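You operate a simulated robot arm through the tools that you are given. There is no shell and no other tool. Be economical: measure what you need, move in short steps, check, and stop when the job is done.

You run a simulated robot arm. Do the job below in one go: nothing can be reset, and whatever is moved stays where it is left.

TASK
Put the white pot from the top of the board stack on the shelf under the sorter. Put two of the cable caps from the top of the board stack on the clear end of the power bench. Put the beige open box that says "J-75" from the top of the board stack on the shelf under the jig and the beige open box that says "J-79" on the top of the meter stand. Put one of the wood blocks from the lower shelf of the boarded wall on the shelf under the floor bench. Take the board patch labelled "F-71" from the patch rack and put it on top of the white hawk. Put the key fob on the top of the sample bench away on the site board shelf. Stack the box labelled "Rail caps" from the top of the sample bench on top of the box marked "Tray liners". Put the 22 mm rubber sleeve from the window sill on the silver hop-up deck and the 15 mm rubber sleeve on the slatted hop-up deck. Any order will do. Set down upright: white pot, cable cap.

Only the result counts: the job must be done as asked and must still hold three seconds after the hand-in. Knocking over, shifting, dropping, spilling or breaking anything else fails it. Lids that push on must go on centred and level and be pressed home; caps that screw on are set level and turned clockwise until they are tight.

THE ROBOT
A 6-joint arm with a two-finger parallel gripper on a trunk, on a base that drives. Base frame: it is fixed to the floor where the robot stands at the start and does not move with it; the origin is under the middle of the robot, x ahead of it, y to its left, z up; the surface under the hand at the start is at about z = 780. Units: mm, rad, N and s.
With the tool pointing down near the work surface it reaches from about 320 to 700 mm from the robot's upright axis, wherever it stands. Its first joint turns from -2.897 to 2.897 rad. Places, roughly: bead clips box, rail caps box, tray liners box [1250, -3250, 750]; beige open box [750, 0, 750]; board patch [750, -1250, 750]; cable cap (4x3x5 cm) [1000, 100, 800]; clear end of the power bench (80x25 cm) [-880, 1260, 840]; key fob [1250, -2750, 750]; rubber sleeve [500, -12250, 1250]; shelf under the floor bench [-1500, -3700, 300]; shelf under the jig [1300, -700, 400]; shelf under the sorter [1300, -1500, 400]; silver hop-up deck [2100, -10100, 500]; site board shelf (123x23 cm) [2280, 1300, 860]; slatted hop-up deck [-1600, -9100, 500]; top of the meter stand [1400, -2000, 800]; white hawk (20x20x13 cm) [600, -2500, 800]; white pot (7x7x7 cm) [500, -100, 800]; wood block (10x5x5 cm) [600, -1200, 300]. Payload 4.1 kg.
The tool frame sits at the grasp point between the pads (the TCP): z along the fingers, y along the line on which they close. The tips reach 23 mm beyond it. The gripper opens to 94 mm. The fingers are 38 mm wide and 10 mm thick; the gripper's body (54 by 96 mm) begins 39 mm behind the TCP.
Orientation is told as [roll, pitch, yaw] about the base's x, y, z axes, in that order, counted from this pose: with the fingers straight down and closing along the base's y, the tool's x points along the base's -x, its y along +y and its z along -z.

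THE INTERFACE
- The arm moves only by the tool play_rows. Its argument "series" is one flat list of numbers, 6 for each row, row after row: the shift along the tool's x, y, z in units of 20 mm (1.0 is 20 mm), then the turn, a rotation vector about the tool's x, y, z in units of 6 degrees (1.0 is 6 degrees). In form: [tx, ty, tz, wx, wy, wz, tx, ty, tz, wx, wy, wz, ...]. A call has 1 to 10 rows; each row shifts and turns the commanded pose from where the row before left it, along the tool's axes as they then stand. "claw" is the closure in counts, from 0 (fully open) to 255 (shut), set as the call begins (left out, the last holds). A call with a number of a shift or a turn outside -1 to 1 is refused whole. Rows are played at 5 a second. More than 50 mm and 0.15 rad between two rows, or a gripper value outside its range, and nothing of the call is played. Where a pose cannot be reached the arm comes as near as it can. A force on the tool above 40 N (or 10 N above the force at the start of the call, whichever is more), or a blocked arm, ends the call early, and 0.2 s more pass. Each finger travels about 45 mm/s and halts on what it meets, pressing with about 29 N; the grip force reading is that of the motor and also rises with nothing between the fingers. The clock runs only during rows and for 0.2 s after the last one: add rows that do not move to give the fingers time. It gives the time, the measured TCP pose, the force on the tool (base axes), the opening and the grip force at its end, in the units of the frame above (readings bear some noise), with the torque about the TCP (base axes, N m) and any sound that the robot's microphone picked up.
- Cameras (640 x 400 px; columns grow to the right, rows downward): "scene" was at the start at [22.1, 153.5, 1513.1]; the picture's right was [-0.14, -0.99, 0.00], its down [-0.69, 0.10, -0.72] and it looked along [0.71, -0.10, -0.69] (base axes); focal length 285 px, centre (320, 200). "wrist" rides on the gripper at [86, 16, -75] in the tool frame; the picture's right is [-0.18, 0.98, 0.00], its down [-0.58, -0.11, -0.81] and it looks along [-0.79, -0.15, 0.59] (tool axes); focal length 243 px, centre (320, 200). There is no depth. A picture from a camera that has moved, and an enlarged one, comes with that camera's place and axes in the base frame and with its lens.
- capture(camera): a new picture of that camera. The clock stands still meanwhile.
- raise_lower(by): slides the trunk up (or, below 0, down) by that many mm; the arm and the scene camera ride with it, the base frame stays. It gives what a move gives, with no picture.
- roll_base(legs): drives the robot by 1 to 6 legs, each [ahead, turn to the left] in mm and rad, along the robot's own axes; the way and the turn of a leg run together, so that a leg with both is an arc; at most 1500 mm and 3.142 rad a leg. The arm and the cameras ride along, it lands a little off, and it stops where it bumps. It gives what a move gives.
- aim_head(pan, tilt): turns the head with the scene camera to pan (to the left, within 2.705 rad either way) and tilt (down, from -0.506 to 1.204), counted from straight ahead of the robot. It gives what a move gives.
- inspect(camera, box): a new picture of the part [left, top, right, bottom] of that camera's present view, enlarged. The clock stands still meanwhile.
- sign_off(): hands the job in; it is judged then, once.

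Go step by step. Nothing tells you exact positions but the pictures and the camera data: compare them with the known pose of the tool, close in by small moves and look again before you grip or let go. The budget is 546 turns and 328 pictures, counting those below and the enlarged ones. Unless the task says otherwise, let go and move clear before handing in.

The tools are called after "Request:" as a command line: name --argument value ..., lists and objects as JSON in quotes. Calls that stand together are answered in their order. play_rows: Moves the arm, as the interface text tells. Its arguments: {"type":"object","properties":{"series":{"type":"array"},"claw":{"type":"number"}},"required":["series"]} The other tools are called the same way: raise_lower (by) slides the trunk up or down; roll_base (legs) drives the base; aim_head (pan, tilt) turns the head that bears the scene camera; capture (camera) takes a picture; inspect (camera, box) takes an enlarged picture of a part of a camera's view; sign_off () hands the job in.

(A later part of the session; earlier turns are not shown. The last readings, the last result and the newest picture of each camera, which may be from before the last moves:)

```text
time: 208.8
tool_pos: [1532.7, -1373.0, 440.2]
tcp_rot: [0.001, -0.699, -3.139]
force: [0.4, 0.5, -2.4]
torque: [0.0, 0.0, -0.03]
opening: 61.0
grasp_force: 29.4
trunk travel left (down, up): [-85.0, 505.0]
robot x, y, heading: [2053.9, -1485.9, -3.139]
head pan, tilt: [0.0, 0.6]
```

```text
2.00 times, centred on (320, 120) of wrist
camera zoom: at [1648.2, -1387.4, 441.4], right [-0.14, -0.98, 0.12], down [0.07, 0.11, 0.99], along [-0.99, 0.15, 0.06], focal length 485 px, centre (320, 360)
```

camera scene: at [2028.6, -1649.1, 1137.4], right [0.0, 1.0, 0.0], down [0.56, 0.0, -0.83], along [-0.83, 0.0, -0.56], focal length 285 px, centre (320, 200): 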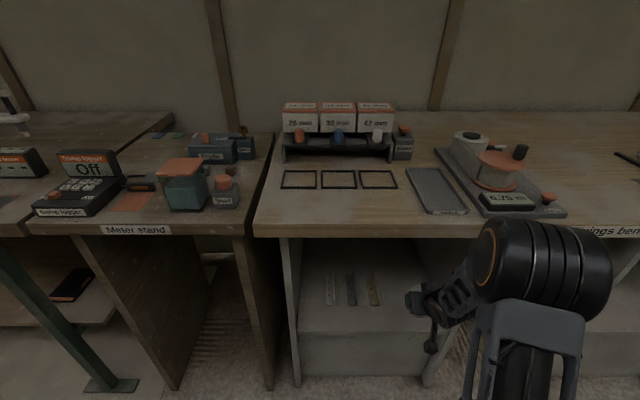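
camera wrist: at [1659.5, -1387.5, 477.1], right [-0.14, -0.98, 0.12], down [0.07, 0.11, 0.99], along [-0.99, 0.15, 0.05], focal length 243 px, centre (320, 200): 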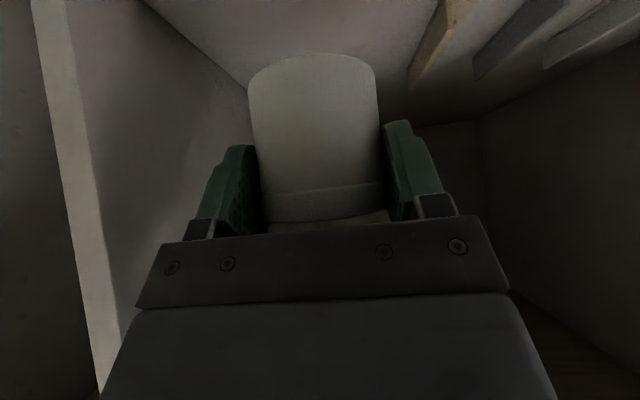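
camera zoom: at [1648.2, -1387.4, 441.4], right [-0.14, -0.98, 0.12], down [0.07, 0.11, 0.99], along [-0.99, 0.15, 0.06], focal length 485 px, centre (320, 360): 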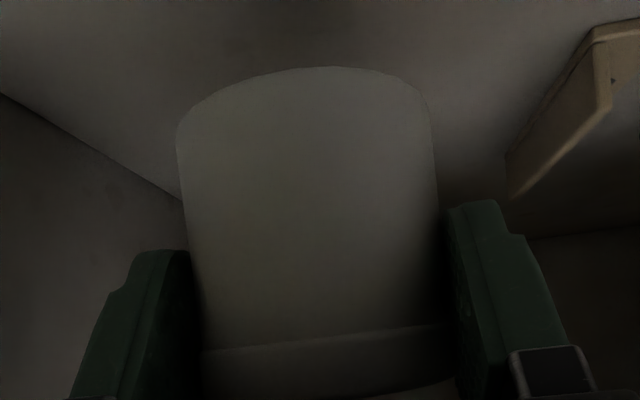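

Request:
play_rows --series '[0.1, 0, 0.115, 0, 0, 0, 0, 0, 0, 0, 0, 0]'

Request:
play_rows --series '[0.1, 0, 0.115, 0, 0, 0, 0, 0, 0, 0, 0, 0]'

Request:
play_rows --series '[0.1, 0, 0.115, 0, 0, 0, 0, 0, 0, 0, 0, 0]'

```text
time: 209.4
tool_pos: [1532.8, -1373.5, 436.2]
tcp_rot: [-0.001, -0.698, -3.141]
force: [-0.1, -0.5, -2.0]
torque: [0.01, -0.01, 0.03]
opening: 61.0
grasp_force: 29.4
trunk travel left (down, up): [-85.0, 505.0]
robot x, y, heading: [2056.6, -1483.0, -3.141]
head pan, tilt: [0.0, 0.6]
```

```text
time: 210.0
tool_pos: [1533.4, -1371.8, 433.1]
tcp_rot: [0.0, -0.699, -3.14]
force: [0.2, -0.1, -0.1]
torque: [0.01, -0.03, 0.02]
opening: 61.1
grasp_force: 29.0
trunk travel left (down, up): [-85.0, 505.0]
robot x, y, heading: [2056.1, -1481.3, -3.14]
head pan, tilt: [0.0, 0.6]
```

```text
time: 210.6
tool_pos: [1534.3, -1371.4, 429.3]
tcp_rot: [0.0, -0.699, -3.141]
force: [-0.3, 0.1, -1.3]
torque: [-0.03, -0.04, 0.04]
opening: 60.9
grasp_force: 28.6
trunk travel left (down, up): [-85.0, 505.0]
robot x, y, heading: [2056.2, -1482.3, -3.138]
head pan, tilt: [0.0, 0.6]
```

No contact yet, so the shelf height needs a better measure. Zoom on the shelf front edge.

Request:
inspect --camera "scene" --box '[280, 220, 480, 390]'

Request:
capture --camera "wrist"

```text
2.35 times, centred on (380, 305) of scene
camera zoom: at [2028.5, -1649.1, 1137.4], right [0.0, 1.0, 0.0], down [0.56, 0.0, -0.83], along [-0.83, 0.0, -0.56], focal length 672 px, centre (179, -47)
```

zoom: 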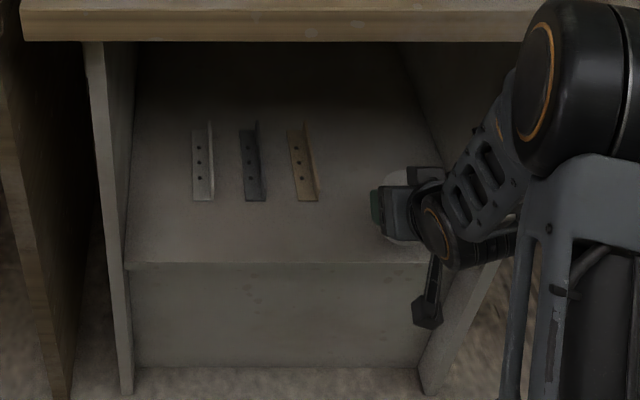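

```text
263 pictures are left
camera wrist: at [1649.1, -1387.1, 431.6], right [-0.14, -0.98, 0.12], down [0.07, 0.11, 0.99], along [-0.99, 0.15, 0.06], focal length 243 px, centre (320, 200)
```

wrist: 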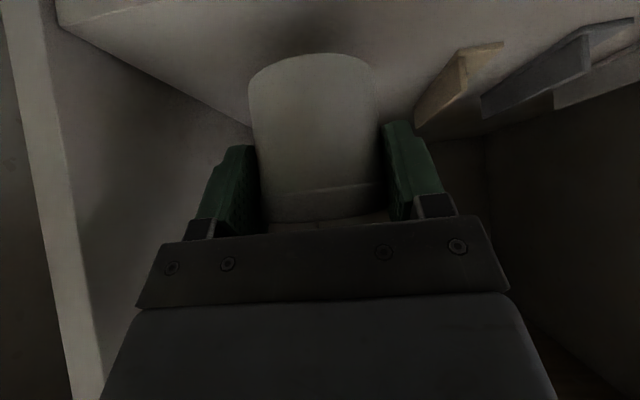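

From two wrist views the shelf is at z≈362 with its front edge at x≈1566. I move 25 mm deeper before lowering further.

Request:
play_rows --series '[-0.5, 0, 0.42, 0, 0, 0, -0.5, 0, 0.42, 0, 0, 0, 0.32, 0, 0.383, 0, 0, 0]'

Request:
play_rows --series '[0.1, 0, 0.115, 0, 0, 0, 0, 0, 0, 0, 0, 0]'

Request:
play_rows --series '[0.1, 0, 0.115, 0, 0, 0, 0, 0, 0, 0, 0, 0]'

```text
time: 211.4
tool_pos: [1508.0, -1372.0, 422.4]
tcp_rot: [0.001, -0.695, -3.138]
force: [0.0, -1.2, -0.4]
torque: [0.01, -0.04, -0.03]
opening: 60.8
grasp_force: 29.1
trunk travel left (down, up): [-85.0, 505.0]
robot x, y, heading: [2054.6, -1480.9, -3.135]
head pan, tilt: [0.0, 0.6]
```

```text
time: 212.0
tool_pos: [1506.8, -1372.1, 419.1]
tcp_rot: [0.0, -0.696, -3.139]
force: [0.2, -0.9, -2.0]
torque: [0.01, -0.01, 0.01]
opening: 60.9
grasp_force: 28.8
trunk travel left (down, up): [-85.0, 505.0]
robot x, y, heading: [2055.4, -1479.2, -3.14]
head pan, tilt: [0.0, 0.6]
```

```text
time: 212.6
tool_pos: [1507.5, -1372.0, 415.1]
tcp_rot: [0.0, -0.699, -3.14]
force: [-0.3, -0.3, -1.5]
torque: [0.01, -0.01, 0.01]
opening: 60.8
grasp_force: 29.2
trunk travel left (down, up): [-85.0, 505.0]
robot x, y, heading: [2056.6, -1481.0, -3.135]
head pan, tilt: [0.0, 0.6]
```

Request:
play_rows --series '[0.1, 0, 0.115, 0, 0, 0, 0, 0, 0, 0, 0, 0]'

Request:
play_rows --series '[0.07, 0, 0.08, 0, 0, 0, 0, 0, 0, 0, 0, 0]'

Request:
capture --camera "wrist"

```text
time: 213.2
tool_pos: [1508.7, -1371.9, 411.9]
tcp_rot: [0.0, -0.698, -3.14]
force: [0.5, -0.6, -2.1]
torque: [0.02, -0.02, 0.0]
opening: 60.7
grasp_force: 28.9
trunk travel left (down, up): [-85.0, 505.0]
robot x, y, heading: [2056.5, -1479.5, -3.144]
head pan, tilt: [0.0, 0.6]
```

```text
time: 213.8
tool_pos: [1506.9, -1372.1, 408.7]
tcp_rot: [0.0, -0.696, -3.138]
force: [-0.7, -0.3, -2.0]
torque: [0.02, 0.0, 0.04]
opening: 61.0
grasp_force: 28.9
trunk travel left (down, up): [-85.0, 505.0]
robot x, y, heading: [2056.7, -1482.5, -3.135]
head pan, tilt: [0.0, 0.6]
```

```text
262 pictures are left
camera wrist: at [1622.9, -1387.3, 411.4], right [-0.14, -0.98, 0.12], down [0.07, 0.11, 0.99], along [-0.99, 0.15, 0.06], focal length 243 px, centre (320, 200)
```

wrist: 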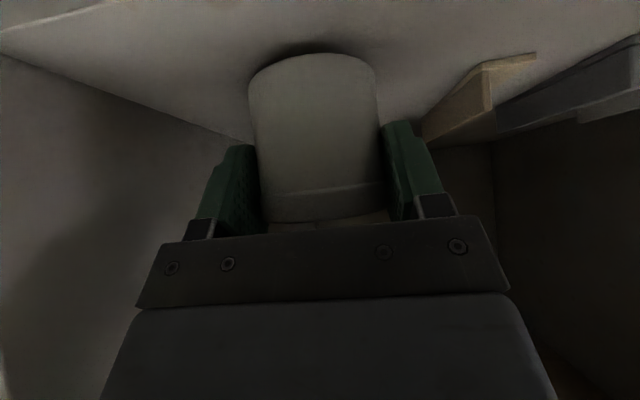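

Very near now (contact shadow visible). Continue in 2 mm steps.

Request:
play_rows --series '[0.07, 0, 0.08, 0, 0, 0, 0, 0, 0, 0, 0, 0]'

Request:
play_rows --series '[0.07, 0, 0.08, 0, 0, 0, 0, 0, 0, 0, 0, 0]'

```text
time: 214.4
tool_pos: [1508.0, -1371.0, 407.3]
tcp_rot: [0.0, -0.699, -3.14]
force: [0.9, 0.2, -1.1]
torque: [-0.01, -0.01, 0.02]
opening: 60.9
grasp_force: 28.7
trunk travel left (down, up): [-85.0, 505.0]
robot x, y, heading: [2057.7, -1481.2, -3.139]
head pan, tilt: [0.0, 0.6]
```

```text
time: 215.0
tool_pos: [1507.8, -1371.7, 405.6]
tcp_rot: [0.0, -0.698, -3.14]
force: [-0.1, -0.9, -1.8]
torque: [0.0, 0.01, -0.01]
opening: 60.7
grasp_force: 28.8
trunk travel left (down, up): [-85.0, 505.0]
robot x, y, heading: [2051.9, -1480.2, -3.14]
head pan, tilt: [0.0, 0.6]
```

Request:
play_rows --series '[0.07, 0, 0.08, 0, 0, 0, 0, 0, 0, 0, 0, 0]'

Request:
play_rows --series '[0.07, 0, 0.08, 0, 0, 0, 0, 0, 0, 0, 0, 0]'

Request:
inspect --camera "wrist" --box '[200, 20, 440, 220]'

```text
time: 215.6
tool_pos: [1506.8, -1373.0, 401.9]
tcp_rot: [-0.001, -0.698, -3.141]
force: [-0.4, 0.9, -2.1]
torque: [-0.04, 0.03, -0.04]
opening: 60.9
grasp_force: 28.8
trunk travel left (down, up): [-85.0, 505.0]
robot x, y, heading: [2054.2, -1482.8, -3.138]
head pan, tilt: [0.0, 0.6]
```

```text
time: 216.2
tool_pos: [1506.6, -1373.1, 404.0]
tcp_rot: [0.0, -0.698, -3.139]
force: [3.2, 0.3, 11.7]
torque: [-0.09, -0.36, 0.03]
opening: 61.0
grasp_force: 29.3
trunk travel left (down, up): [-85.0, 505.0]
robot x, y, heading: [2058.5, -1483.1, -3.14]
head pan, tilt: [0.0, 0.6]
```

```text
2.00 times, centred on (320, 120) of wrist
camera zoom: at [1621.8, -1387.7, 404.2], right [-0.14, -0.98, 0.12], down [0.07, 0.11, 0.99], along [-0.99, 0.15, 0.06], focal length 485 px, centre (320, 360)
```

zoom: 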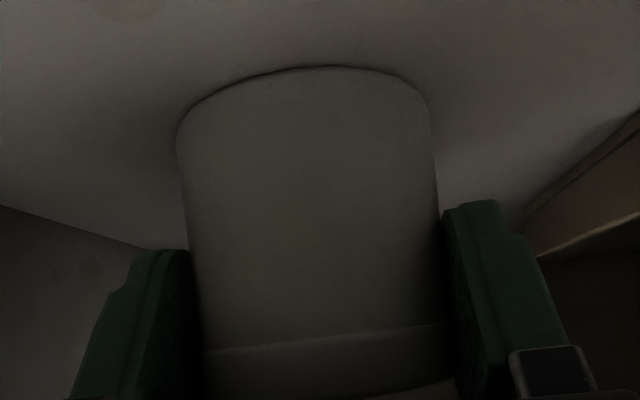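

Contact. Release and withdraw along the tool axis.

Request:
play_rows --series '[0, 0, 0, 0, 0, 0, 0, 0, 0, 0, 0, 0, 0, 0, 0, 0, 0, 0]' --claw 45

Request:
play_rows --series '[0, 0, -0.5, 0, 0, 0, 0, 0, -0.8, 0, 0, 0, 0, 0, -1, 0, 0, 0, 0, 0, -1, 0, 0, 0, 0, 0, -1, 0, 0, 0, 0, 0, -1, 0, 0, 0]'

Request:
capture --camera "wrist"

```text
time: 217.0
tool_pos: [1508.5, -1372.4, 401.1]
tcp_rot: [0.0, -0.698, -3.139]
force: [0.4, 0.5, 0.7]
torque: [-0.04, -0.02, 0.01]
opening: 77.4
grasp_force: 0.0
trunk travel left (down, up): [-85.0, 505.0]
robot x, y, heading: [2055.9, -1480.7, -3.137]
head pan, tilt: [0.0, 0.6]
```

```text
time: 218.4
tool_pos: [1573.7, -1372.9, 483.7]
tcp_rot: [0.0, -0.696, -3.141]
force: [0.7, 0.3, -0.5]
torque: [0.02, 0.0, 0.01]
opening: 77.5
grasp_force: 0.0
trunk travel left (down, up): [-85.0, 505.0]
robot x, y, heading: [2053.7, -1483.1, -3.144]
head pan, tilt: [0.0, 0.6]
```

```text
260 pictures are left
camera wrist: at [1690.2, -1388.1, 485.9], right [-0.14, -0.98, 0.12], down [0.07, 0.11, 0.99], along [-0.99, 0.15, 0.06], focal length 243 px, centre (320, 200)
```

wrist: 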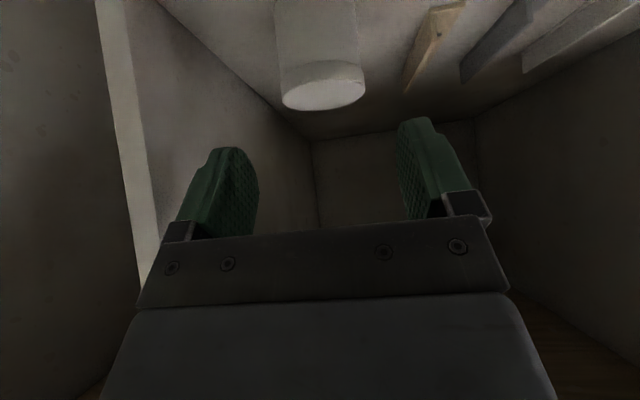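

The pot stands on the sorter shelf. Back out, raise the trunk, level the tool and drive to the left side of the stack for the boxes.

Request:
roll_base --legs '[[-250, 0]]'

Request:
raise_lower --by 390

Request:
play_rows --series '[0, 0, -1, 0, 0.95, 0, 0, 0, -1, 0, 0.95, 0, 0, 0, -1, 0, 0.95, 0, 0, 0, -1, 0, 0.95, 0, 0, 0, -1, 0, 0.95, 0, 0, 0, -1, 0, 0.95, 0, 0, 0, -1, 0, 0.97, 0]' --claw 0

Request:
roll_base --legs '[[0, -1.571], [1300, 0], [750, 0], [0, 1.571], [1500, 0], [150, 0]]'

```text
time: 220.2
tool_pos: [1820.8, -1373.8, 484.8]
tcp_rot: [0.0, -0.699, -3.134]
force: [0.1, 0.0, -0.4]
torque: [0.0, -0.01, -0.02]
opening: 77.5
grasp_force: 0.1
trunk travel left (down, up): [-85.0, 505.0]
robot x, y, heading: [2301.7, -1479.9, -3.134]
head pan, tilt: [0.0, 0.6]
```

```text
time: 224.0
tool_pos: [1820.7, -1375.0, 874.6]
tcp_rot: [0.0, -0.697, -3.138]
force: [0.2, 0.1, 0.9]
torque: [-0.01, 0.01, 0.03]
opening: 77.6
grasp_force: 0.0
trunk travel left (down, up): [-475.0, 115.0]
robot x, y, heading: [2302.1, -1477.5, -3.135]
head pan, tilt: [0.0, 0.6]
```

```text
time: 225.6
tool_pos: [1891.7, -1362.8, 941.8]
tcp_rot: [0.122, -0.149, -3.123]
force: [-1.1, -0.4, -0.4]
torque: [0.02, -0.02, 0.0]
opening: 94.3
grasp_force: 0.0
out of reach, approached as far as the arm can: row 2, 3, 5, 6, 7
trunk travel left (down, up): [-475.0, 115.0]
robot x, y, heading: [2302.9, -1480.1, -3.136]
head pan, tilt: [0.0, 0.6]
```

```text
time: 251.5
tool_pos: [147.9, 523.5, 942.3]
tcp_rot: [0.119, -0.151, -3.077]
force: [-0.4, -1.1, -0.1]
torque: [0.05, -0.03, 0.0]
opening: 94.0
grasp_force: 0.1
trunk travel left (down, up): [-475.0, 115.0]
robot x, y, heading: [561.7, 431.9, -3.076]
head pan, tilt: [0.0, 0.6]
```

The robot sits alongside the stack already, so the arm can reach left over it without turning the base. First straighten the tool.

Request:
play_rows --series '[-1, 0, 0, 0, 0, 0, -1, 0, 0, 0, 0, 0, -1, 0, 0, 0, 0, 0]'

Request:
aim_head --pan 1.4 --tilt 0.9

Request:
capture --camera "scene"

```text
time: 252.3
tool_pos: [90.7, 522.9, 944.5]
tcp_rot: [0.134, -0.161, -3.08]
force: [0.1, 0.4, 0.4]
torque: [0.02, -0.01, 0.02]
opening: 93.9
grasp_force: 0.0
out of reach, approached as far as the arm can: row 2, 3
trunk travel left (down, up): [-475.0, 115.0]
robot x, y, heading: [565.7, 430.1, -3.078]
head pan, tilt: [0.0, 0.6]
```

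```text
time: 253.8
tool_pos: [92.2, 522.8, 942.8]
tcp_rot: [0.134, -0.159, -3.081]
force: [0.7, -0.5, 0.4]
torque: [0.0, -0.02, 0.01]
opening: 94.0
grasp_force: 0.1
trunk travel left (down, up): [-475.0, 115.0]
robot x, y, heading: [558.7, 432.0, -3.076]
head pan, tilt: [1.4, 0.901]
```

```text
259 pictures are left
camera scene: at [624.8, 193.8, 1502.6], right [-0.99, 0.11, 0.0], down [0.09, 0.78, -0.62], along [-0.07, -0.62, -0.78], focal length 285 px, centre (320, 200)
```

scene: 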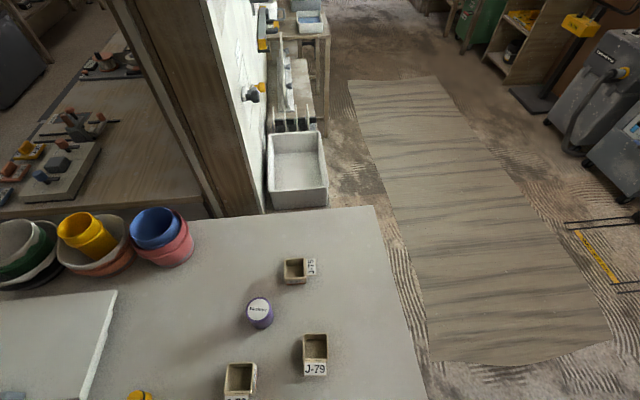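

The arm is stuck slightly off-level; I correct roll and pitch directly.

Request:
play_rows --series '[0, 0, 0, 0.64, 0.76, 0, 0, 0, 0, 0.64, 0.76, 0, 0, 0, 0, 0, 0, 0]'

```text
time: 254.6
tool_pos: [91.7, 522.2, 942.9]
tcp_rot: [0.133, -0.16, -3.081]
force: [0.2, -0.4, -0.7]
torque: [0.0, 0.04, 0.0]
opening: 94.0
grasp_force: 0.1
out of reach, approached as far as the arm can: row 1, 2
trunk travel left (down, up): [-475.0, 115.0]
robot x, y, heading: [561.6, 432.8, -3.079]
head pan, tilt: [1.4, 0.901]
```

Request:
play_rows --series '[0, 0, 0, 0, -1, 0, 0, 0, 0, 0, -1, 0, 0, 1, 0, 0, 0, 0, 0, 1, 0, 0, 0, 0, 0, 1, 0, 0, 0, 0, 0, 1, 0, 0, 0, 0, 0, 1, 0, 0, 0, 0]'

Request:
play_rows --series '[0, 0, 0, 0.64, 0.8, 0, 0, 0, 0, 0.64, 0.8, 0, 0, 0, 0, 0, 0.9, 0, 0, 0, 0, 0, 0.9, 0]'

```text
time: 256.2
tool_pos: [100.8, 425.2, 956.5]
tcp_rot: [0.14, -0.369, -3.111]
force: [1.2, 1.1, 0.8]
torque: [0.03, 0.01, -0.03]
opening: 94.1
grasp_force: 0.0
trunk travel left (down, up): [-475.0, 115.0]
robot x, y, heading: [561.1, 432.8, -3.08]
head pan, tilt: [1.4, 0.901]
```

```text
time: 257.2
tool_pos: [115.2, 440.8, 922.8]
tcp_rot: [0.139, -0.127, -3.089]
force: [0.4, 0.5, -0.1]
torque: [-0.02, 0.01, 0.0]
opening: 94.2
grasp_force: 0.1
out of reach, approached as far as the arm can: row 1, 2, 3, 4
trunk travel left (down, up): [-475.0, 115.0]
robot x, y, heading: [561.0, 430.8, -3.081]
head pan, tilt: [1.4, 0.901]
```

Request:
play_rows --series '[0, 0, 0, 0, -1, 0, 0, 0, 0, 0, -1, 0, 0, 0, 0, 0, -1, 0, 0, 0, 0, 0, -1, 0, 0, 0, 0, 0, -1, 0]'

Request:
play_rows --series '[0, 0, 0, 0.66, 0, 0, 0, 0, 0, 0.66, 0, 0]'

```text
time: 258.4
tool_pos: [116.4, 439.7, 922.8]
tcp_rot: [0.173, -0.647, 3.112]
force: [-1.7, -0.7, 0.4]
torque: [-0.04, -0.04, 0.0]
opening: 94.1
grasp_force: 0.0
trunk travel left (down, up): [-475.0, 115.0]
robot x, y, heading: [562.8, 431.0, -3.083]
head pan, tilt: [1.4, 0.901]
```

```text
time: 259.0
tool_pos: [114.5, 441.5, 923.0]
tcp_rot: [0.063, -0.653, 3.109]
force: [0.4, -0.4, -0.3]
torque: [-0.02, 0.05, 0.0]
opening: 94.1
grasp_force: 0.1
trunk travel left (down, up): [-475.0, 115.0]
robot x, y, heading: [562.6, 434.0, -3.08]
head pan, tilt: [1.4, 0.901]
```

Request:
play_rows --series '[0, 0, 0, 0.06, 0, -0.72, 0, 0, 0, 0, 0, 0]'

Request:
play_rows --series '[0, 0, 0, 0, 0.95, 0, 0, 0, 0, 0, 0.95, 0, 0, 0, 0, 0, 0.95, 0, 0, 0, 0, 0, 0.95, 0, 0, 0, 0, 0, 0.95, 0, 0, 0, 0, 0, 0.95, 0]'

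```text
time: 259.6
tool_pos: [114.0, 441.7, 922.2]
tcp_rot: [-0.027, -0.647, -3.079]
force: [-0.7, -0.1, -0.3]
torque: [0.02, -0.02, 0.02]
opening: 94.1
grasp_force: 0.1
trunk travel left (down, up): [-475.0, 115.0]
robot x, y, heading: [562.1, 432.4, -3.079]
head pan, tilt: [1.4, 0.901]
```

```text
time: 261.0
tool_pos: [116.0, 446.6, 922.6]
tcp_rot: [-0.045, -0.101, -3.106]
force: [-0.3, 0.5, 0.8]
torque: [-0.04, -0.01, -0.01]
opening: 93.9
grasp_force: 0.0
out of reach, approached as far as the arm can: row 2
trunk travel left (down, up): [-475.0, 115.0]
robot x, y, heading: [566.1, 435.6, -3.073]
head pan, tilt: [1.4, 0.901]
```

Request:
play_rows --series '[0, 0, 0, -0.43, 0.96, 0, 0, 0, -0.5, 0, 0, 0]'

Request:
inspect --camera "scene" --box '[120, 220, 420, 400]'

```text
time: 261.6
tool_pos: [114.7, 444.5, 932.7]
tcp_rot: [-0.001, -0.002, -3.108]
force: [-0.1, -0.8, -0.2]
torque: [0.02, -0.01, -0.05]
opening: 94.1
grasp_force: 0.1
trunk travel left (down, up): [-475.0, 115.0]
robot x, y, heading: [560.3, 434.0, -3.083]
head pan, tilt: [1.4, 0.901]
```

```text
2.13 times, centred on (270, 310) of scene
camera zoom: at [624.6, 193.9, 1502.6], right [-0.99, 0.11, 0.0], down [0.09, 0.78, -0.62], along [-0.07, -0.62, -0.78], focal length 609 px, centre (427, -35)
```

zoom: 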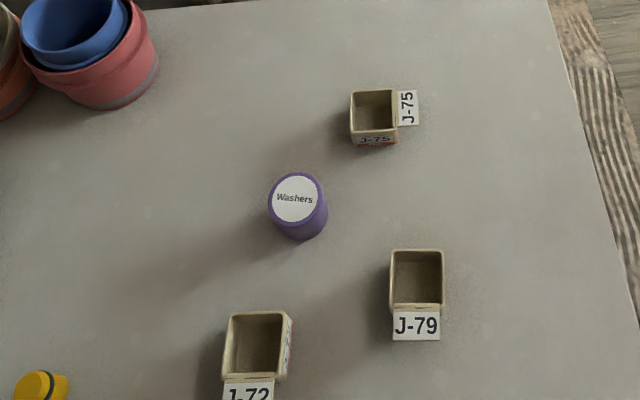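

J-79 is at about (621,56), J-75 at (652,-138), both about 35 mm high. I swing the arm around to above J-79.

Request:
play_rows --series '[0.482, 0.97, 0, 0, 0, 0, 0.482, 0.97, 0, 0, 0, 0, 0.482, 0.97, 0, 0, 0, 0, 0.482, 0.97, 0, 0, 0, 0, 0.482, 0.97, 0, 0, 0, 0, 0.482, 0.97, 0, 0, 0, 0, 0.482, 0.97, 0, 0, 0, 0, 0.482, 0.97, 0, 0, 0, 0, 0.482, 0.97, 0, 0, 0, 0]'

Request:
play_rows --series '[0.482, 0.97, 0, 0, 0, 0, 0.482, 0.97, 0, 0, 0, 0, 0.482, 0.97, 0, 0, 0, 0, 0.482, 0.97, 0, 0, 0, 0, 0.482, 0.97, 0, 0, 0, 0, 0.482, 0.97, 0, 0, 0, 0, 0.482, 0.97, 0, 0, 0, 0, 0.482, 0.97, 0, 0, 0, 0]'

Request:
play_rows --series '[0.968, 0.221, 0, 0, 0, -1, 1, 0, 0, 0, 0, 0, 0.968, 0.221, 0, 0, 0, 0, 0.968, 0.221, 0, 0, 0, 0, 0.968, 0.221, 0, 0, 0, 0, 0.968, 0.221, 0, 0, 0, 0, 0.968, 0.221, 0, 0, 0, 0, 0.968, 0.221, 0, 0, 0, 0]'

```text
time: 263.6
tool_pos: [207.3, 271.9, 929.8]
tcp_rot: [0.0, -0.002, -3.107]
force: [-1.0, -0.2, 0.3]
torque: [0.02, 0.04, 0.0]
opening: 94.2
grasp_force: 0.1
trunk travel left (down, up): [-475.0, 115.0]
robot x, y, heading: [558.6, 434.1, -3.076]
head pan, tilt: [1.4, 0.901]
```

```text
time: 265.4
tool_pos: [289.5, 120.0, 928.6]
tcp_rot: [-0.002, -0.002, -3.106]
force: [0.2, -0.2, -0.2]
torque: [-0.02, 0.03, 0.02]
opening: 94.1
grasp_force: 0.0
trunk travel left (down, up): [-475.0, 115.0]
robot x, y, heading: [560.4, 434.7, -3.076]
head pan, tilt: [1.4, 0.901]
```

```text
time: 267.2
tool_pos: [447.5, 110.0, 928.6]
tcp_rot: [-0.002, 0.0, -3.004]
force: [-0.7, -0.7, 0.4]
torque: [-0.01, 0.0, 0.02]
opening: 94.1
grasp_force: 0.0
trunk travel left (down, up): [-475.0, 115.0]
robot x, y, heading: [561.0, 431.6, -3.079]
head pan, tilt: [1.4, 0.901]
```

Request:
play_rows --series '[0, 0, 0, 0, 0, -1, 0, 0, 0, 0, 0, -1, 0, 0, 0, 0, 0, -1, 0, 0, 0, 0, 0, -1, 0, 0, 0, 0, 0, -1, 0, 0, 0, 0, 0, -1, 0, 0, 0, 0, 0, -1, 0, 0, 0, 0, 0, -1, 0, 0, 0, 0, 0, -1, 0, 0, 0, 0, 0, -1]'

Request:
play_rows --series '[0, 0, 0, 0, 0, -1, 0, 0, 0, 0, 0, -1, 0, 0, 0, 0, 0, -1, 0, 0, 0, 0, 0, -0.7]'

Request:
play_rows --series '[-0.3, 0.97, 0, 0, 0, 0, -0.3, 0.97, 0, 0, 0, 0, -0.3, 0.97, 0, 0, 0, 0, -0.3, 0.97, 0, 0, 0, 0, -0.3, 0.97, 0, 0, 0, 0, -0.3, 0.97, 0, 0, 0, 0, -0.3, 0.97, 0, 0, 0, 0, -0.3, 0.97, 0, 0, 0, 0, -0.3, 0.97, 0, 0, 0, 0]'

Request:
capture --camera "wrist"

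```text
time: 269.4
tool_pos: [447.0, 110.2, 930.1]
tcp_rot: [-0.004, 0.0, -1.953]
force: [-0.6, 1.0, 1.7]
torque: [0.0, -0.02, 0.0]
opening: 94.3
grasp_force: 0.0
trunk travel left (down, up): [-475.0, 115.0]
robot x, y, heading: [564.9, 429.7, -3.076]
head pan, tilt: [1.4, 0.901]
```

```text
time: 270.4
tool_pos: [445.7, 109.2, 931.0]
tcp_rot: [-0.002, 0.0, -1.566]
force: [0.2, 0.7, 0.2]
torque: [-0.01, 0.02, 0.01]
opening: 93.9
grasp_force: 0.0
trunk travel left (down, up): [-475.0, 115.0]
robot x, y, heading: [561.7, 434.4, -3.079]
head pan, tilt: [1.4, 0.901]
```

```text
time: 272.4
tool_pos: [622.6, 56.8, 933.1]
tcp_rot: [-0.003, 0.002, -1.568]
force: [-0.2, 0.5, 0.6]
torque: [0.04, 0.0, -0.01]
opening: 93.9
grasp_force: 0.0
trunk travel left (down, up): [-475.0, 115.0]
robot x, y, heading: [559.8, 432.9, -3.074]
head pan, tilt: [1.4, 0.901]
```

```text
257 pictures are left
camera wrist: at [639.4, 144.4, 1006.9], right [0.98, -0.18, 0.0], down [-0.11, -0.58, 0.81], along [-0.15, -0.79, -0.59], focal length 243 px, centre (320, 200)
```

wrist: 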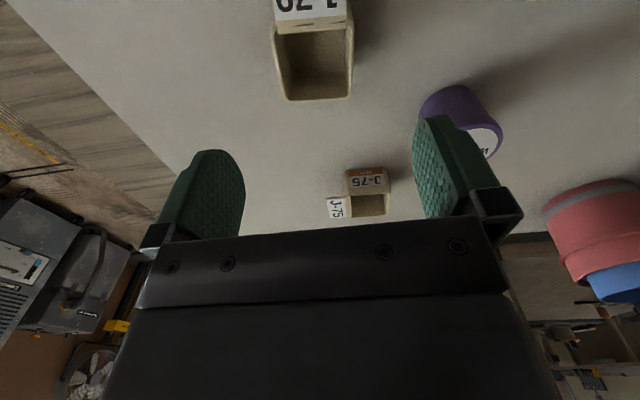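

J-79 is centred. Descend and grip.

Request:
play_rows --series '[0, -0.1, 0.95, 0, 0, 0, 0, 0, 0.95, 0, 0, 0, 0, 0, 0.95, 0, 0, 0, 0, 0, 0.95, 0, 0, 0]'

Request:
capture --camera "wrist"

```text
time: 273.4
tool_pos: [620.0, 58.0, 854.3]
tcp_rot: [-0.004, 0.004, -1.567]
force: [0.3, 0.0, 0.3]
torque: [0.01, -0.02, 0.0]
opening: 94.0
grasp_force: 0.0
trunk travel left (down, up): [-475.0, 115.0]
robot x, y, heading: [561.4, 429.5, -3.077]
head pan, tilt: [1.4, 0.901]
```

```text
256 pictures are left
camera wrist: at [636.5, 145.2, 929.1], right [0.98, -0.18, 0.0], down [-0.1, -0.58, 0.81], along [-0.15, -0.79, -0.59], focal length 243 px, centre (320, 200)
```

wrist: 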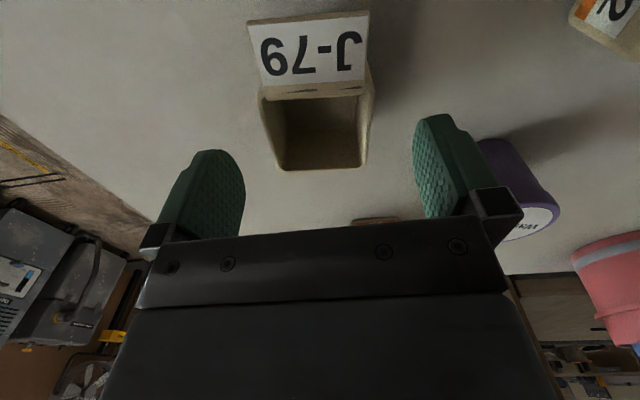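

Request:
play_rows --series '[0, 0, 0.8, 0, 0, 0, 0, 0, 0.8, 0, 0, 0, 0, 0, 0.75, 0, 0, 0]'

Request:
play_rows --series '[0, 0, 0, 0, 0, 0, 0, 0, 0, 0, 0, 0, 0, 0, 0, 0, 0, 0, 0, 0, 0, 0, 0, 0]' --claw 255

Request:
play_rows --series '[0, 0, -1, 0, 0, 0, 0, 0, -1, 0, 0, 0, 0, 0, -1, 0, 0, 0, 0, 0, -1, 0, 0, 0, 0, 0, -1, 0, 0, 0, 0, 0, -1, 0, 0, 0, 0, 0, -1, 0, 0, 0, 0, 0, -1, 0, 0, 0]'

Request:
capture --camera "wrist"

```text
time: 274.2
tool_pos: [620.5, 56.9, 807.0]
tcp_rot: [-0.002, 0.001, -1.567]
force: [0.2, -0.2, 0.8]
torque: [0.0, 0.01, 0.01]
opening: 93.8
grasp_force: 0.1
trunk travel left (down, up): [-475.0, 115.0]
robot x, y, heading: [561.3, 431.5, -3.075]
head pan, tilt: [1.4, 0.901]
```

```text
time: 275.2
tool_pos: [621.1, 56.1, 806.9]
tcp_rot: [-0.002, 0.001, -1.568]
force: [0.1, -1.0, 0.7]
torque: [0.0, -0.01, 0.02]
opening: 55.5
grasp_force: 28.6
trunk travel left (down, up): [-475.0, 115.0]
robot x, y, heading: [563.1, 432.5, -3.084]
head pan, tilt: [1.4, 0.901]
```

```text
time: 277.0
tool_pos: [620.8, 56.6, 966.8]
tcp_rot: [-0.002, 0.003, -1.567]
force: [0.0, -0.8, -0.5]
torque: [-0.03, 0.01, -0.01]
opening: 55.5
grasp_force: 28.9
trunk travel left (down, up): [-475.0, 115.0]
robot x, y, heading: [562.9, 432.0, -3.077]
head pan, tilt: [1.4, 0.901]
```

```text
255 pictures are left
camera wrist: at [636.9, 142.8, 1042.4], right [0.98, -0.18, 0.0], down [-0.1, -0.58, 0.81], along [-0.15, -0.79, -0.59], focal length 243 px, centre (320, 200)
```

wrist: 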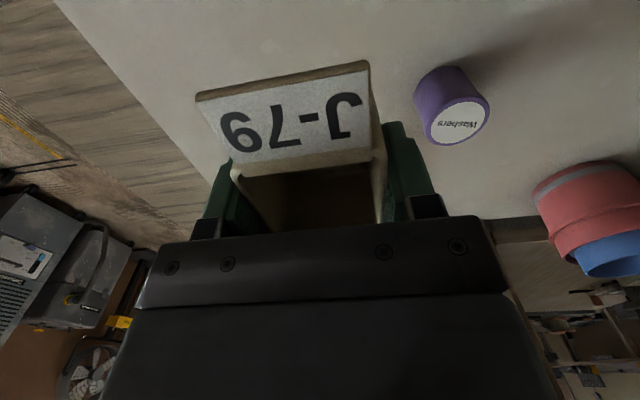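

J-79 is held. Raise it, reverse along the stack and down the corridor so the arm (on the left) faces the meter stand.

Request:
play_rows --series '[0, 0, -1, 0, 0, 0, 0, 0, -1, 0, 0, 0, 0, 0, -1, 0, 0, 0, 0, 0, -0.5, 0, 0, 0]'

Request:
roll_base --legs '[[-1240, 0], [0, -1.13], [-580, 0], [0, -0.51]]'

Request:
capture --camera "scene"

```text
time: 278.0
tool_pos: [620.0, 54.7, 1038.5]
tcp_rot: [-0.002, 0.0, -1.568]
force: [0.7, 0.5, 0.4]
torque: [-0.01, 0.03, 0.02]
opening: 55.1
grasp_force: 28.9
trunk travel left (down, up): [-475.0, 115.0]
robot x, y, heading: [563.5, 434.1, -3.076]
head pan, tilt: [1.4, 0.901]
```

```text
time: 291.3
tool_pos: [1695.5, -31.2, 1038.4]
tcp_rot: [-0.003, 0.002, 3.102]
force: [0.3, 0.1, 0.0]
torque: [0.03, 0.02, -0.02]
opening: 55.5
grasp_force: 28.8
trunk travel left (down, up): [-475.0, 115.0]
robot x, y, heading: [2071.4, 12.8, 1.593]
head pan, tilt: [1.4, 0.901]
```

```text
254 pictures are left
camera scene: at [1834.6, -40.5, 1502.6], right [0.15, 0.99, 0.0], down [0.78, -0.12, -0.62], along [-0.61, 0.09, -0.78], focal length 285 px, centre (320, 200)
```

scene: 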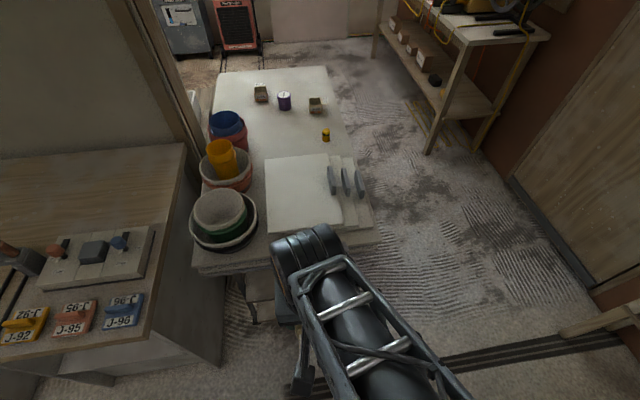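

Request:
roll_base --legs '[[-1500, 0], [-470, 0]]'

Request:
capture --camera "scene"

```text
time: 301.3
tool_pos: [1680.7, -2017.4, 1037.7]
tcp_rot: [-0.005, 0.001, 3.059]
force: [-0.5, -0.6, -0.3]
torque: [-0.01, -0.02, -0.01]
opening: 55.4
grasp_force: 28.9
trunk travel left (down, up): [-475.0, 115.0]
robot x, y, heading: [2059.8, -1991.4, 1.55]
head pan, tilt: [1.4, 0.901]
```

```text
253 pictures are left
camera scene: at [1820.5, -2034.1, 1502.6], right [0.19, 0.98, 0.0], down [0.77, -0.15, -0.62], along [-0.61, 0.12, -0.78], focal length 285 px, centre (320, 200)
```

scene: 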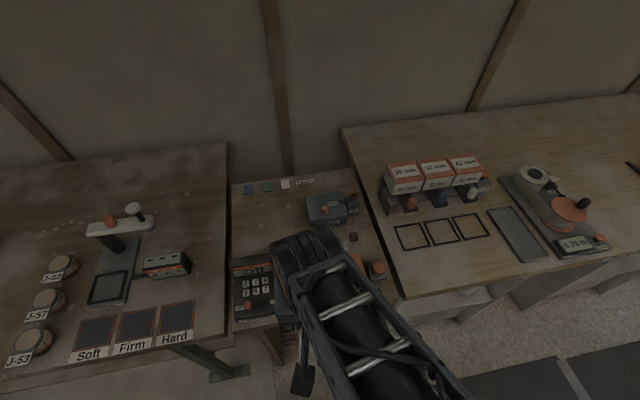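

The meter stand's free patch is around (1310,-2080), behind the logger. I shuffle the base closer to the bench line with a shallow S-move.

Request:
roll_base --legs '[[0, 0.2], [870, 0], [0, -0.2], [-950, 0]]'

Request:
capture --camera "scene"

```text
time: 312.1
tool_pos: [1477.7, -2080.5, 1038.2]
tcp_rot: [-0.003, -0.001, 3.012]
force: [0.4, 0.8, 0.1]
torque: [0.01, -0.01, 0.03]
opening: 55.5
grasp_force: 29.4
trunk travel left (down, up): [-475.0, 115.0]
robot x, y, heading: [1861.0, -2073.8, 1.5]
head pan, tilt: [1.4, 0.901]
```

```text
252 pictures are left
camera scene: at [1616.9, -2103.4, 1502.6], right [0.24, 0.97, 0.0], down [0.76, -0.19, -0.62], along [-0.6, 0.15, -0.78], focal length 285 px, centre (320, 200)
```

scene: 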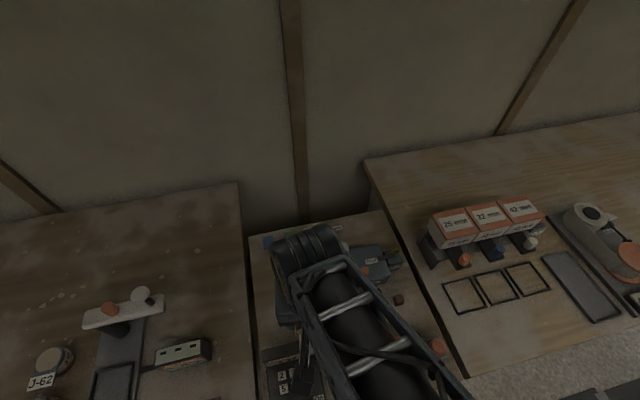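

Request:
capture --camera "wrist"

```text
251 pictures are left
camera wrist: at [1562.0, -2107.2, 1113.2], right [-0.31, -0.95, 0.0], down [-0.56, 0.18, 0.81], along [-0.77, 0.25, -0.59], focal length 243 px, centre (320, 200)
```

wrist: 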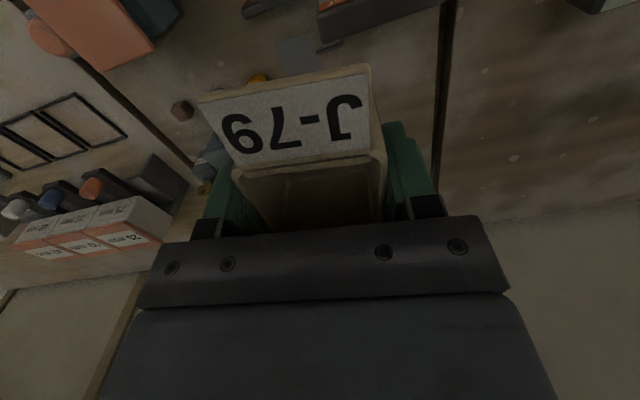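

Request:
play_rows --series '[-0.918, 0.187, 0, 0, 0, 0, -0.918, 0.187, 0, 0, 0, 0, -0.918, 0.187, 0, 0, 0, 0, -0.918, 0.187, 0, 0, 0, 0, -0.918, 0.187, 0, 0, 0, 0, -0.918, 0.187, 0, 0, 0, 0, -0.918, 0.187, 0, 0, 0, 0, -0.918, 0.187, 0, 0, 0, 0, -0.918, 0.187, 0, 0, 0, 0]'

Request:
play_rows --series '[0, 0, 1, 0, 0, 0, 0, 0, 1, 0, 0, 0, 0, 0, 1, 0, 0, 0, 0, 0, 1, 0, 0, 0, 0, 0, 1, 0, 0, 0]'

Request:
capture --camera "scene"

Request:
capture --camera "wrist"

```text
time: 314.1
tool_pos: [1310.5, -2092.8, 1038.0]
tcp_rot: [-0.004, -0.001, 3.012]
force: [-0.2, -0.4, -0.1]
torque: [0.03, 0.01, -0.02]
opening: 55.2
grasp_force: 29.2
trunk travel left (down, up): [-475.0, 115.0]
robot x, y, heading: [1860.9, -2073.4, 1.502]
head pan, tilt: [1.4, 0.901]
```

```text
time: 315.3
tool_pos: [1308.6, -2090.9, 938.0]
tcp_rot: [-0.002, 0.002, 3.013]
force: [-0.4, 0.2, -0.3]
torque: [-0.03, -0.02, -0.01]
opening: 55.4
grasp_force: 28.8
trunk travel left (down, up): [-475.0, 115.0]
robot x, y, heading: [1864.3, -2075.3, 1.501]
head pan, tilt: [1.4, 0.901]
```

```text
250 pictures are left
camera scene: at [1616.7, -2103.3, 1502.6], right [0.24, 0.97, 0.0], down [0.76, -0.19, -0.62], along [-0.6, 0.15, -0.78], focal length 285 px, centre (320, 200)
```

scene: 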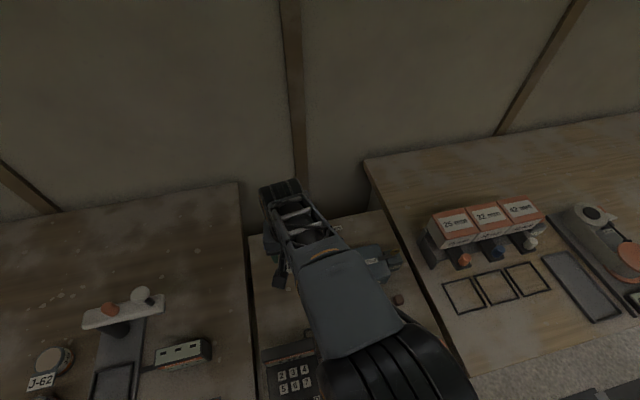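

```text
249 pictures are left
camera wrist: at [1392.6, -2117.9, 1013.1], right [-0.31, -0.95, 0.0], down [-0.56, 0.18, 0.81], along [-0.77, 0.25, -0.59], focal length 243 px, centre (320, 200)
```

wrist: 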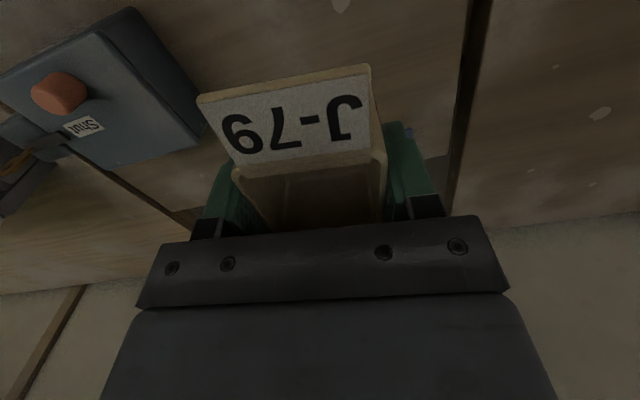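

Free surface between the blue box and the edge. Lower.

Request:
play_rows --series '[0, 0.4, 1, 0, 0, 0, 0, 0, 1, 0, 0, 0, 0, 0, 1, 0, 0, 0, 0, 0, 1, 0, 0, 0, 0, 0, 0.8, 0, 0, 0]'

Request:
capture --camera "wrist"

```text
time: 316.5
tool_pos: [1306.5, -2100.4, 840.6]
tcp_rot: [-0.002, 0.0, 3.012]
force: [0.6, 0.5, 0.3]
torque: [0.0, -0.01, -0.02]
opening: 55.2
grasp_force: 29.1
trunk travel left (down, up): [-475.0, 115.0]
robot x, y, heading: [1856.8, -2072.1, 1.506]
head pan, tilt: [1.4, 0.901]
```

```text
248 pictures are left
camera wrist: at [1391.3, -2126.8, 916.1], right [-0.31, -0.95, 0.0], down [-0.56, 0.18, 0.81], along [-0.77, 0.25, -0.59], focal length 243 px, centre (320, 200)
```

wrist: 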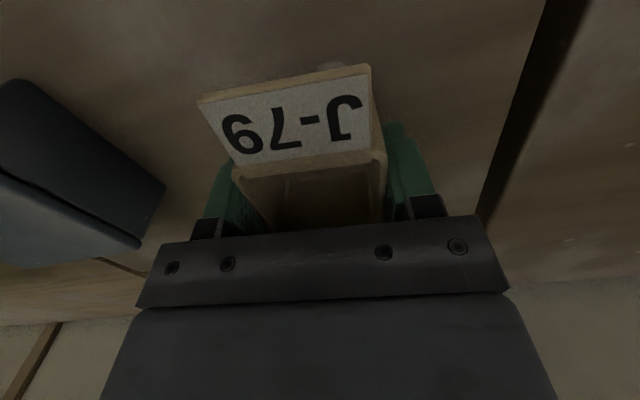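

Request:
play_rows --series '[0, 0, 0.4, 0, 0, 0, 0, 0, 0, 0, 0, 0]'

Request:
play_rows --series '[0, 0, 0.15, 0, 0, 0, 0, 0, 0, 0, 0, 0]'

Request:
play_rows --series '[0, 0, 0.1, 0, 0, 0, 0, 0, 0, 0, 0, 0]'

```text
time: 317.1
tool_pos: [1307.9, -2098.8, 834.1]
tcp_rot: [-0.003, 0.0, 3.012]
force: [-0.2, 0.2, -1.0]
torque: [0.04, 0.03, 0.01]
opening: 55.4
grasp_force: 28.8
trunk travel left (down, up): [-475.0, 115.0]
robot x, y, heading: [1863.4, -2071.2, 1.503]
head pan, tilt: [1.4, 0.901]
```

```text
time: 317.7
tool_pos: [1308.1, -2099.7, 829.4]
tcp_rot: [-0.004, 0.0, 3.014]
force: [-0.6, -0.2, -0.7]
torque: [-0.01, -0.03, 0.0]
opening: 55.1
grasp_force: 28.6
trunk travel left (down, up): [-475.0, 115.0]
robot x, y, heading: [1859.2, -2071.8, 1.501]
head pan, tilt: [1.4, 0.901]
```

```text
time: 318.3
tool_pos: [1308.7, -2098.8, 829.6]
tcp_rot: [-0.002, 0.001, 3.012]
force: [0.1, 0.7, 0.2]
torque: [0.02, -0.01, 0.0]
opening: 55.1
grasp_force: 28.6
trunk travel left (down, up): [-475.0, 115.0]
robot x, y, heading: [1856.7, -2070.9, 1.502]
head pan, tilt: [1.4, 0.901]
```

Request:
play_rows --series '[0, 0, 0.1, 0, 0, 0, 0, 0, 0, 0, 0, 0]'

Request:
play_rows --series '[0, 0, 0.1, 0, 0, 0, 0, 0, 0, 0, 0, 0]'

Request:
play_rows --series '[0, 0, 0.1, 0, 0, 0, 0, 0, 0, 0, 0, 0]'

```text
time: 318.9
tool_pos: [1307.5, -2098.9, 827.7]
tcp_rot: [-0.001, -0.001, 3.012]
force: [0.1, 1.1, 5.7]
torque: [-0.13, -0.07, 0.03]
opening: 55.3
grasp_force: 29.0
trunk travel left (down, up): [-475.0, 115.0]
robot x, y, heading: [1860.2, -2072.6, 1.501]
head pan, tilt: [1.4, 0.901]
```

```text
time: 319.5
tool_pos: [1307.9, -2098.9, 827.3]
tcp_rot: [-0.004, -0.006, 3.011]
force: [-0.9, 3.6, 22.4]
torque: [-0.06, -0.33, 0.04]
opening: 55.4
grasp_force: 28.7
trunk travel left (down, up): [-475.0, 115.0]
robot x, y, heading: [1861.9, -2074.0, 1.497]
head pan, tilt: [1.4, 0.901]
```

```text
time: 320.1
tool_pos: [1308.4, -2099.5, 823.8]
tcp_rot: [-0.001, -0.003, 3.011]
force: [-0.5, 3.5, 24.4]
torque: [-0.03, 0.11, 0.05]
opening: 54.8
grasp_force: 28.7
trunk travel left (down, up): [-475.0, 115.0]
robot x, y, heading: [1858.4, -2072.6, 1.5]
head pan, tilt: [1.4, 0.901]
```

Seated. Release and rise.

Request:
play_rows --series '[0, 0, -0.1, 0, 0, 0, 0, 0, 0, 0, 0, 0, 0, 0, 0, 0, 0, 0, 0, 0, 0, 0, 0, 0]' --claw 60

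Request:
play_rows --series '[0, 0, -0.5, 0, 0, 0, 0, 0, -1, 0, 0, 0, 0, 0, -1, 0, 0, 0, 0, 0, -1, 0, 0, 0, 0, 0, -1, 0, 0, 0, 0, 0, -1, 0, 0, 0, 0, 0, -1, 0, 0, 0, 0, 0, -1, 0, 0, 0, 0, 0, -1, 0, 0, 0, 0, 0, -1, 0, 0, 0]'

Request:
capture --camera "wrist"

```text
time: 321.1
tool_pos: [1308.5, -2100.7, 823.8]
tcp_rot: [-0.002, 0.0, 3.013]
force: [0.4, 0.4, 0.2]
torque: [0.0, -0.04, 0.0]
opening: 71.9
grasp_force: 0.1
trunk travel left (down, up): [-475.0, 115.0]
robot x, y, heading: [1858.0, -2074.0, 1.501]
head pan, tilt: [1.4, 0.901]
```

```text
time: 323.3
tool_pos: [1306.4, -2100.4, 1015.1]
tcp_rot: [-0.004, 0.0, 3.012]
force: [0.0, 0.3, -0.4]
torque: [-0.01, 0.02, -0.03]
opening: 71.8
grasp_force: 0.0
trunk travel left (down, up): [-475.0, 115.0]
robot x, y, heading: [1861.8, -2072.1, 1.501]
head pan, tilt: [1.4, 0.901]
```

```text
247 pictures are left
camera wrist: at [1390.6, -2126.9, 1090.1], right [-0.31, -0.95, 0.0], down [-0.56, 0.18, 0.81], along [-0.77, 0.25, -0.59], focal length 243 px, centre (320, 200)
```

wrist: 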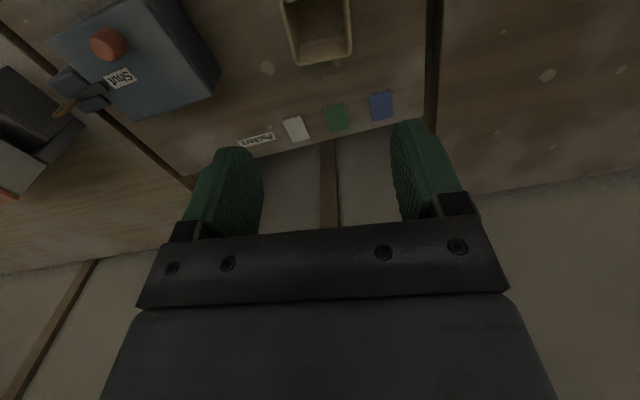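

J-79 sits on the meter stand. Retract the arm and return to the stack's left side for J-75.

Request:
play_rows --series '[1, 0, 0, 0, 0, 0, 1, 0, 0, 0, 0, 0, 1, 0, 0, 0, 0, 0, 1, 0, 0, 0, 0, 0, 1, 0, 0, 0, 0, 0, 1, 0, 0, 0, 0, 0, 1, 0, 0, 0, 0, 0, 1, 0, 0, 0, 0, 0]' --claw 0

Request:
roll_base --legs '[[1500, 0], [600, 0], [0, 0.39]]'

```text
time: 325.1
tool_pos: [1467.5, -2105.2, 1004.2]
tcp_rot: [-0.012, 0.023, 2.972]
force: [0.3, -0.3, -0.2]
torque: [0.01, 0.01, 0.02]
opening: 94.0
grasp_force: 0.0
trunk travel left (down, up): [-475.0, 115.0]
robot x, y, heading: [1856.7, -2070.8, 1.502]
head pan, tilt: [1.4, 0.901]
```

```text
time: 336.6
tool_pos: [1656.0, -164.8, 1011.7]
tcp_rot: [-0.005, 0.002, -2.95]
force: [-0.4, -0.9, 0.1]
torque: [0.02, -0.01, 0.01]
opening: 94.1
grasp_force: 0.0
trunk travel left (down, up): [-475.0, 115.0]
robot x, y, heading: [2012.6, 6.9, 1.856]
head pan, tilt: [1.4, 0.901]
```

Request:
roll_base --legs '[[540, 0], [0, 1.285], [1160, 0]]'

Request:
capture --camera "scene"

```text
time: 348.6
tool_pos: [713.7, 121.8, 1013.1]
tcp_rot: [-0.004, 0.001, -1.66]
force: [0.1, 0.9, -0.1]
torque: [-0.02, 0.0, 0.04]
opening: 94.2
grasp_force: 0.2
trunk travel left (down, up): [-475.0, 115.0]
robot x, y, heading: [652.1, 514.1, -3.134]
head pan, tilt: [1.4, 0.901]
```

```text
246 pictures are left
camera scene: at [699.6, 271.5, 1502.6], right [-0.99, 0.16, 0.0], down [0.12, 0.77, -0.62], along [-0.1, -0.61, -0.78], focal length 285 px, centre (320, 200)
```

scene: 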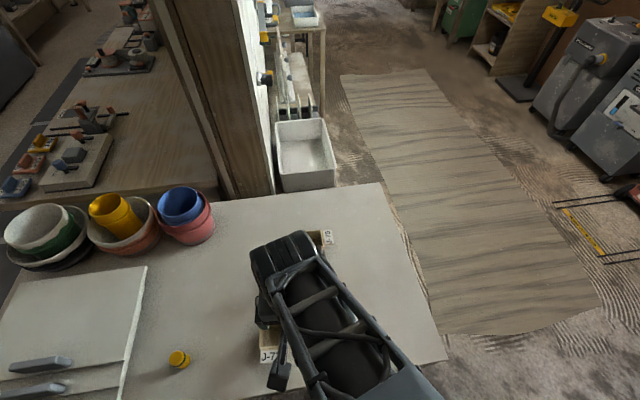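

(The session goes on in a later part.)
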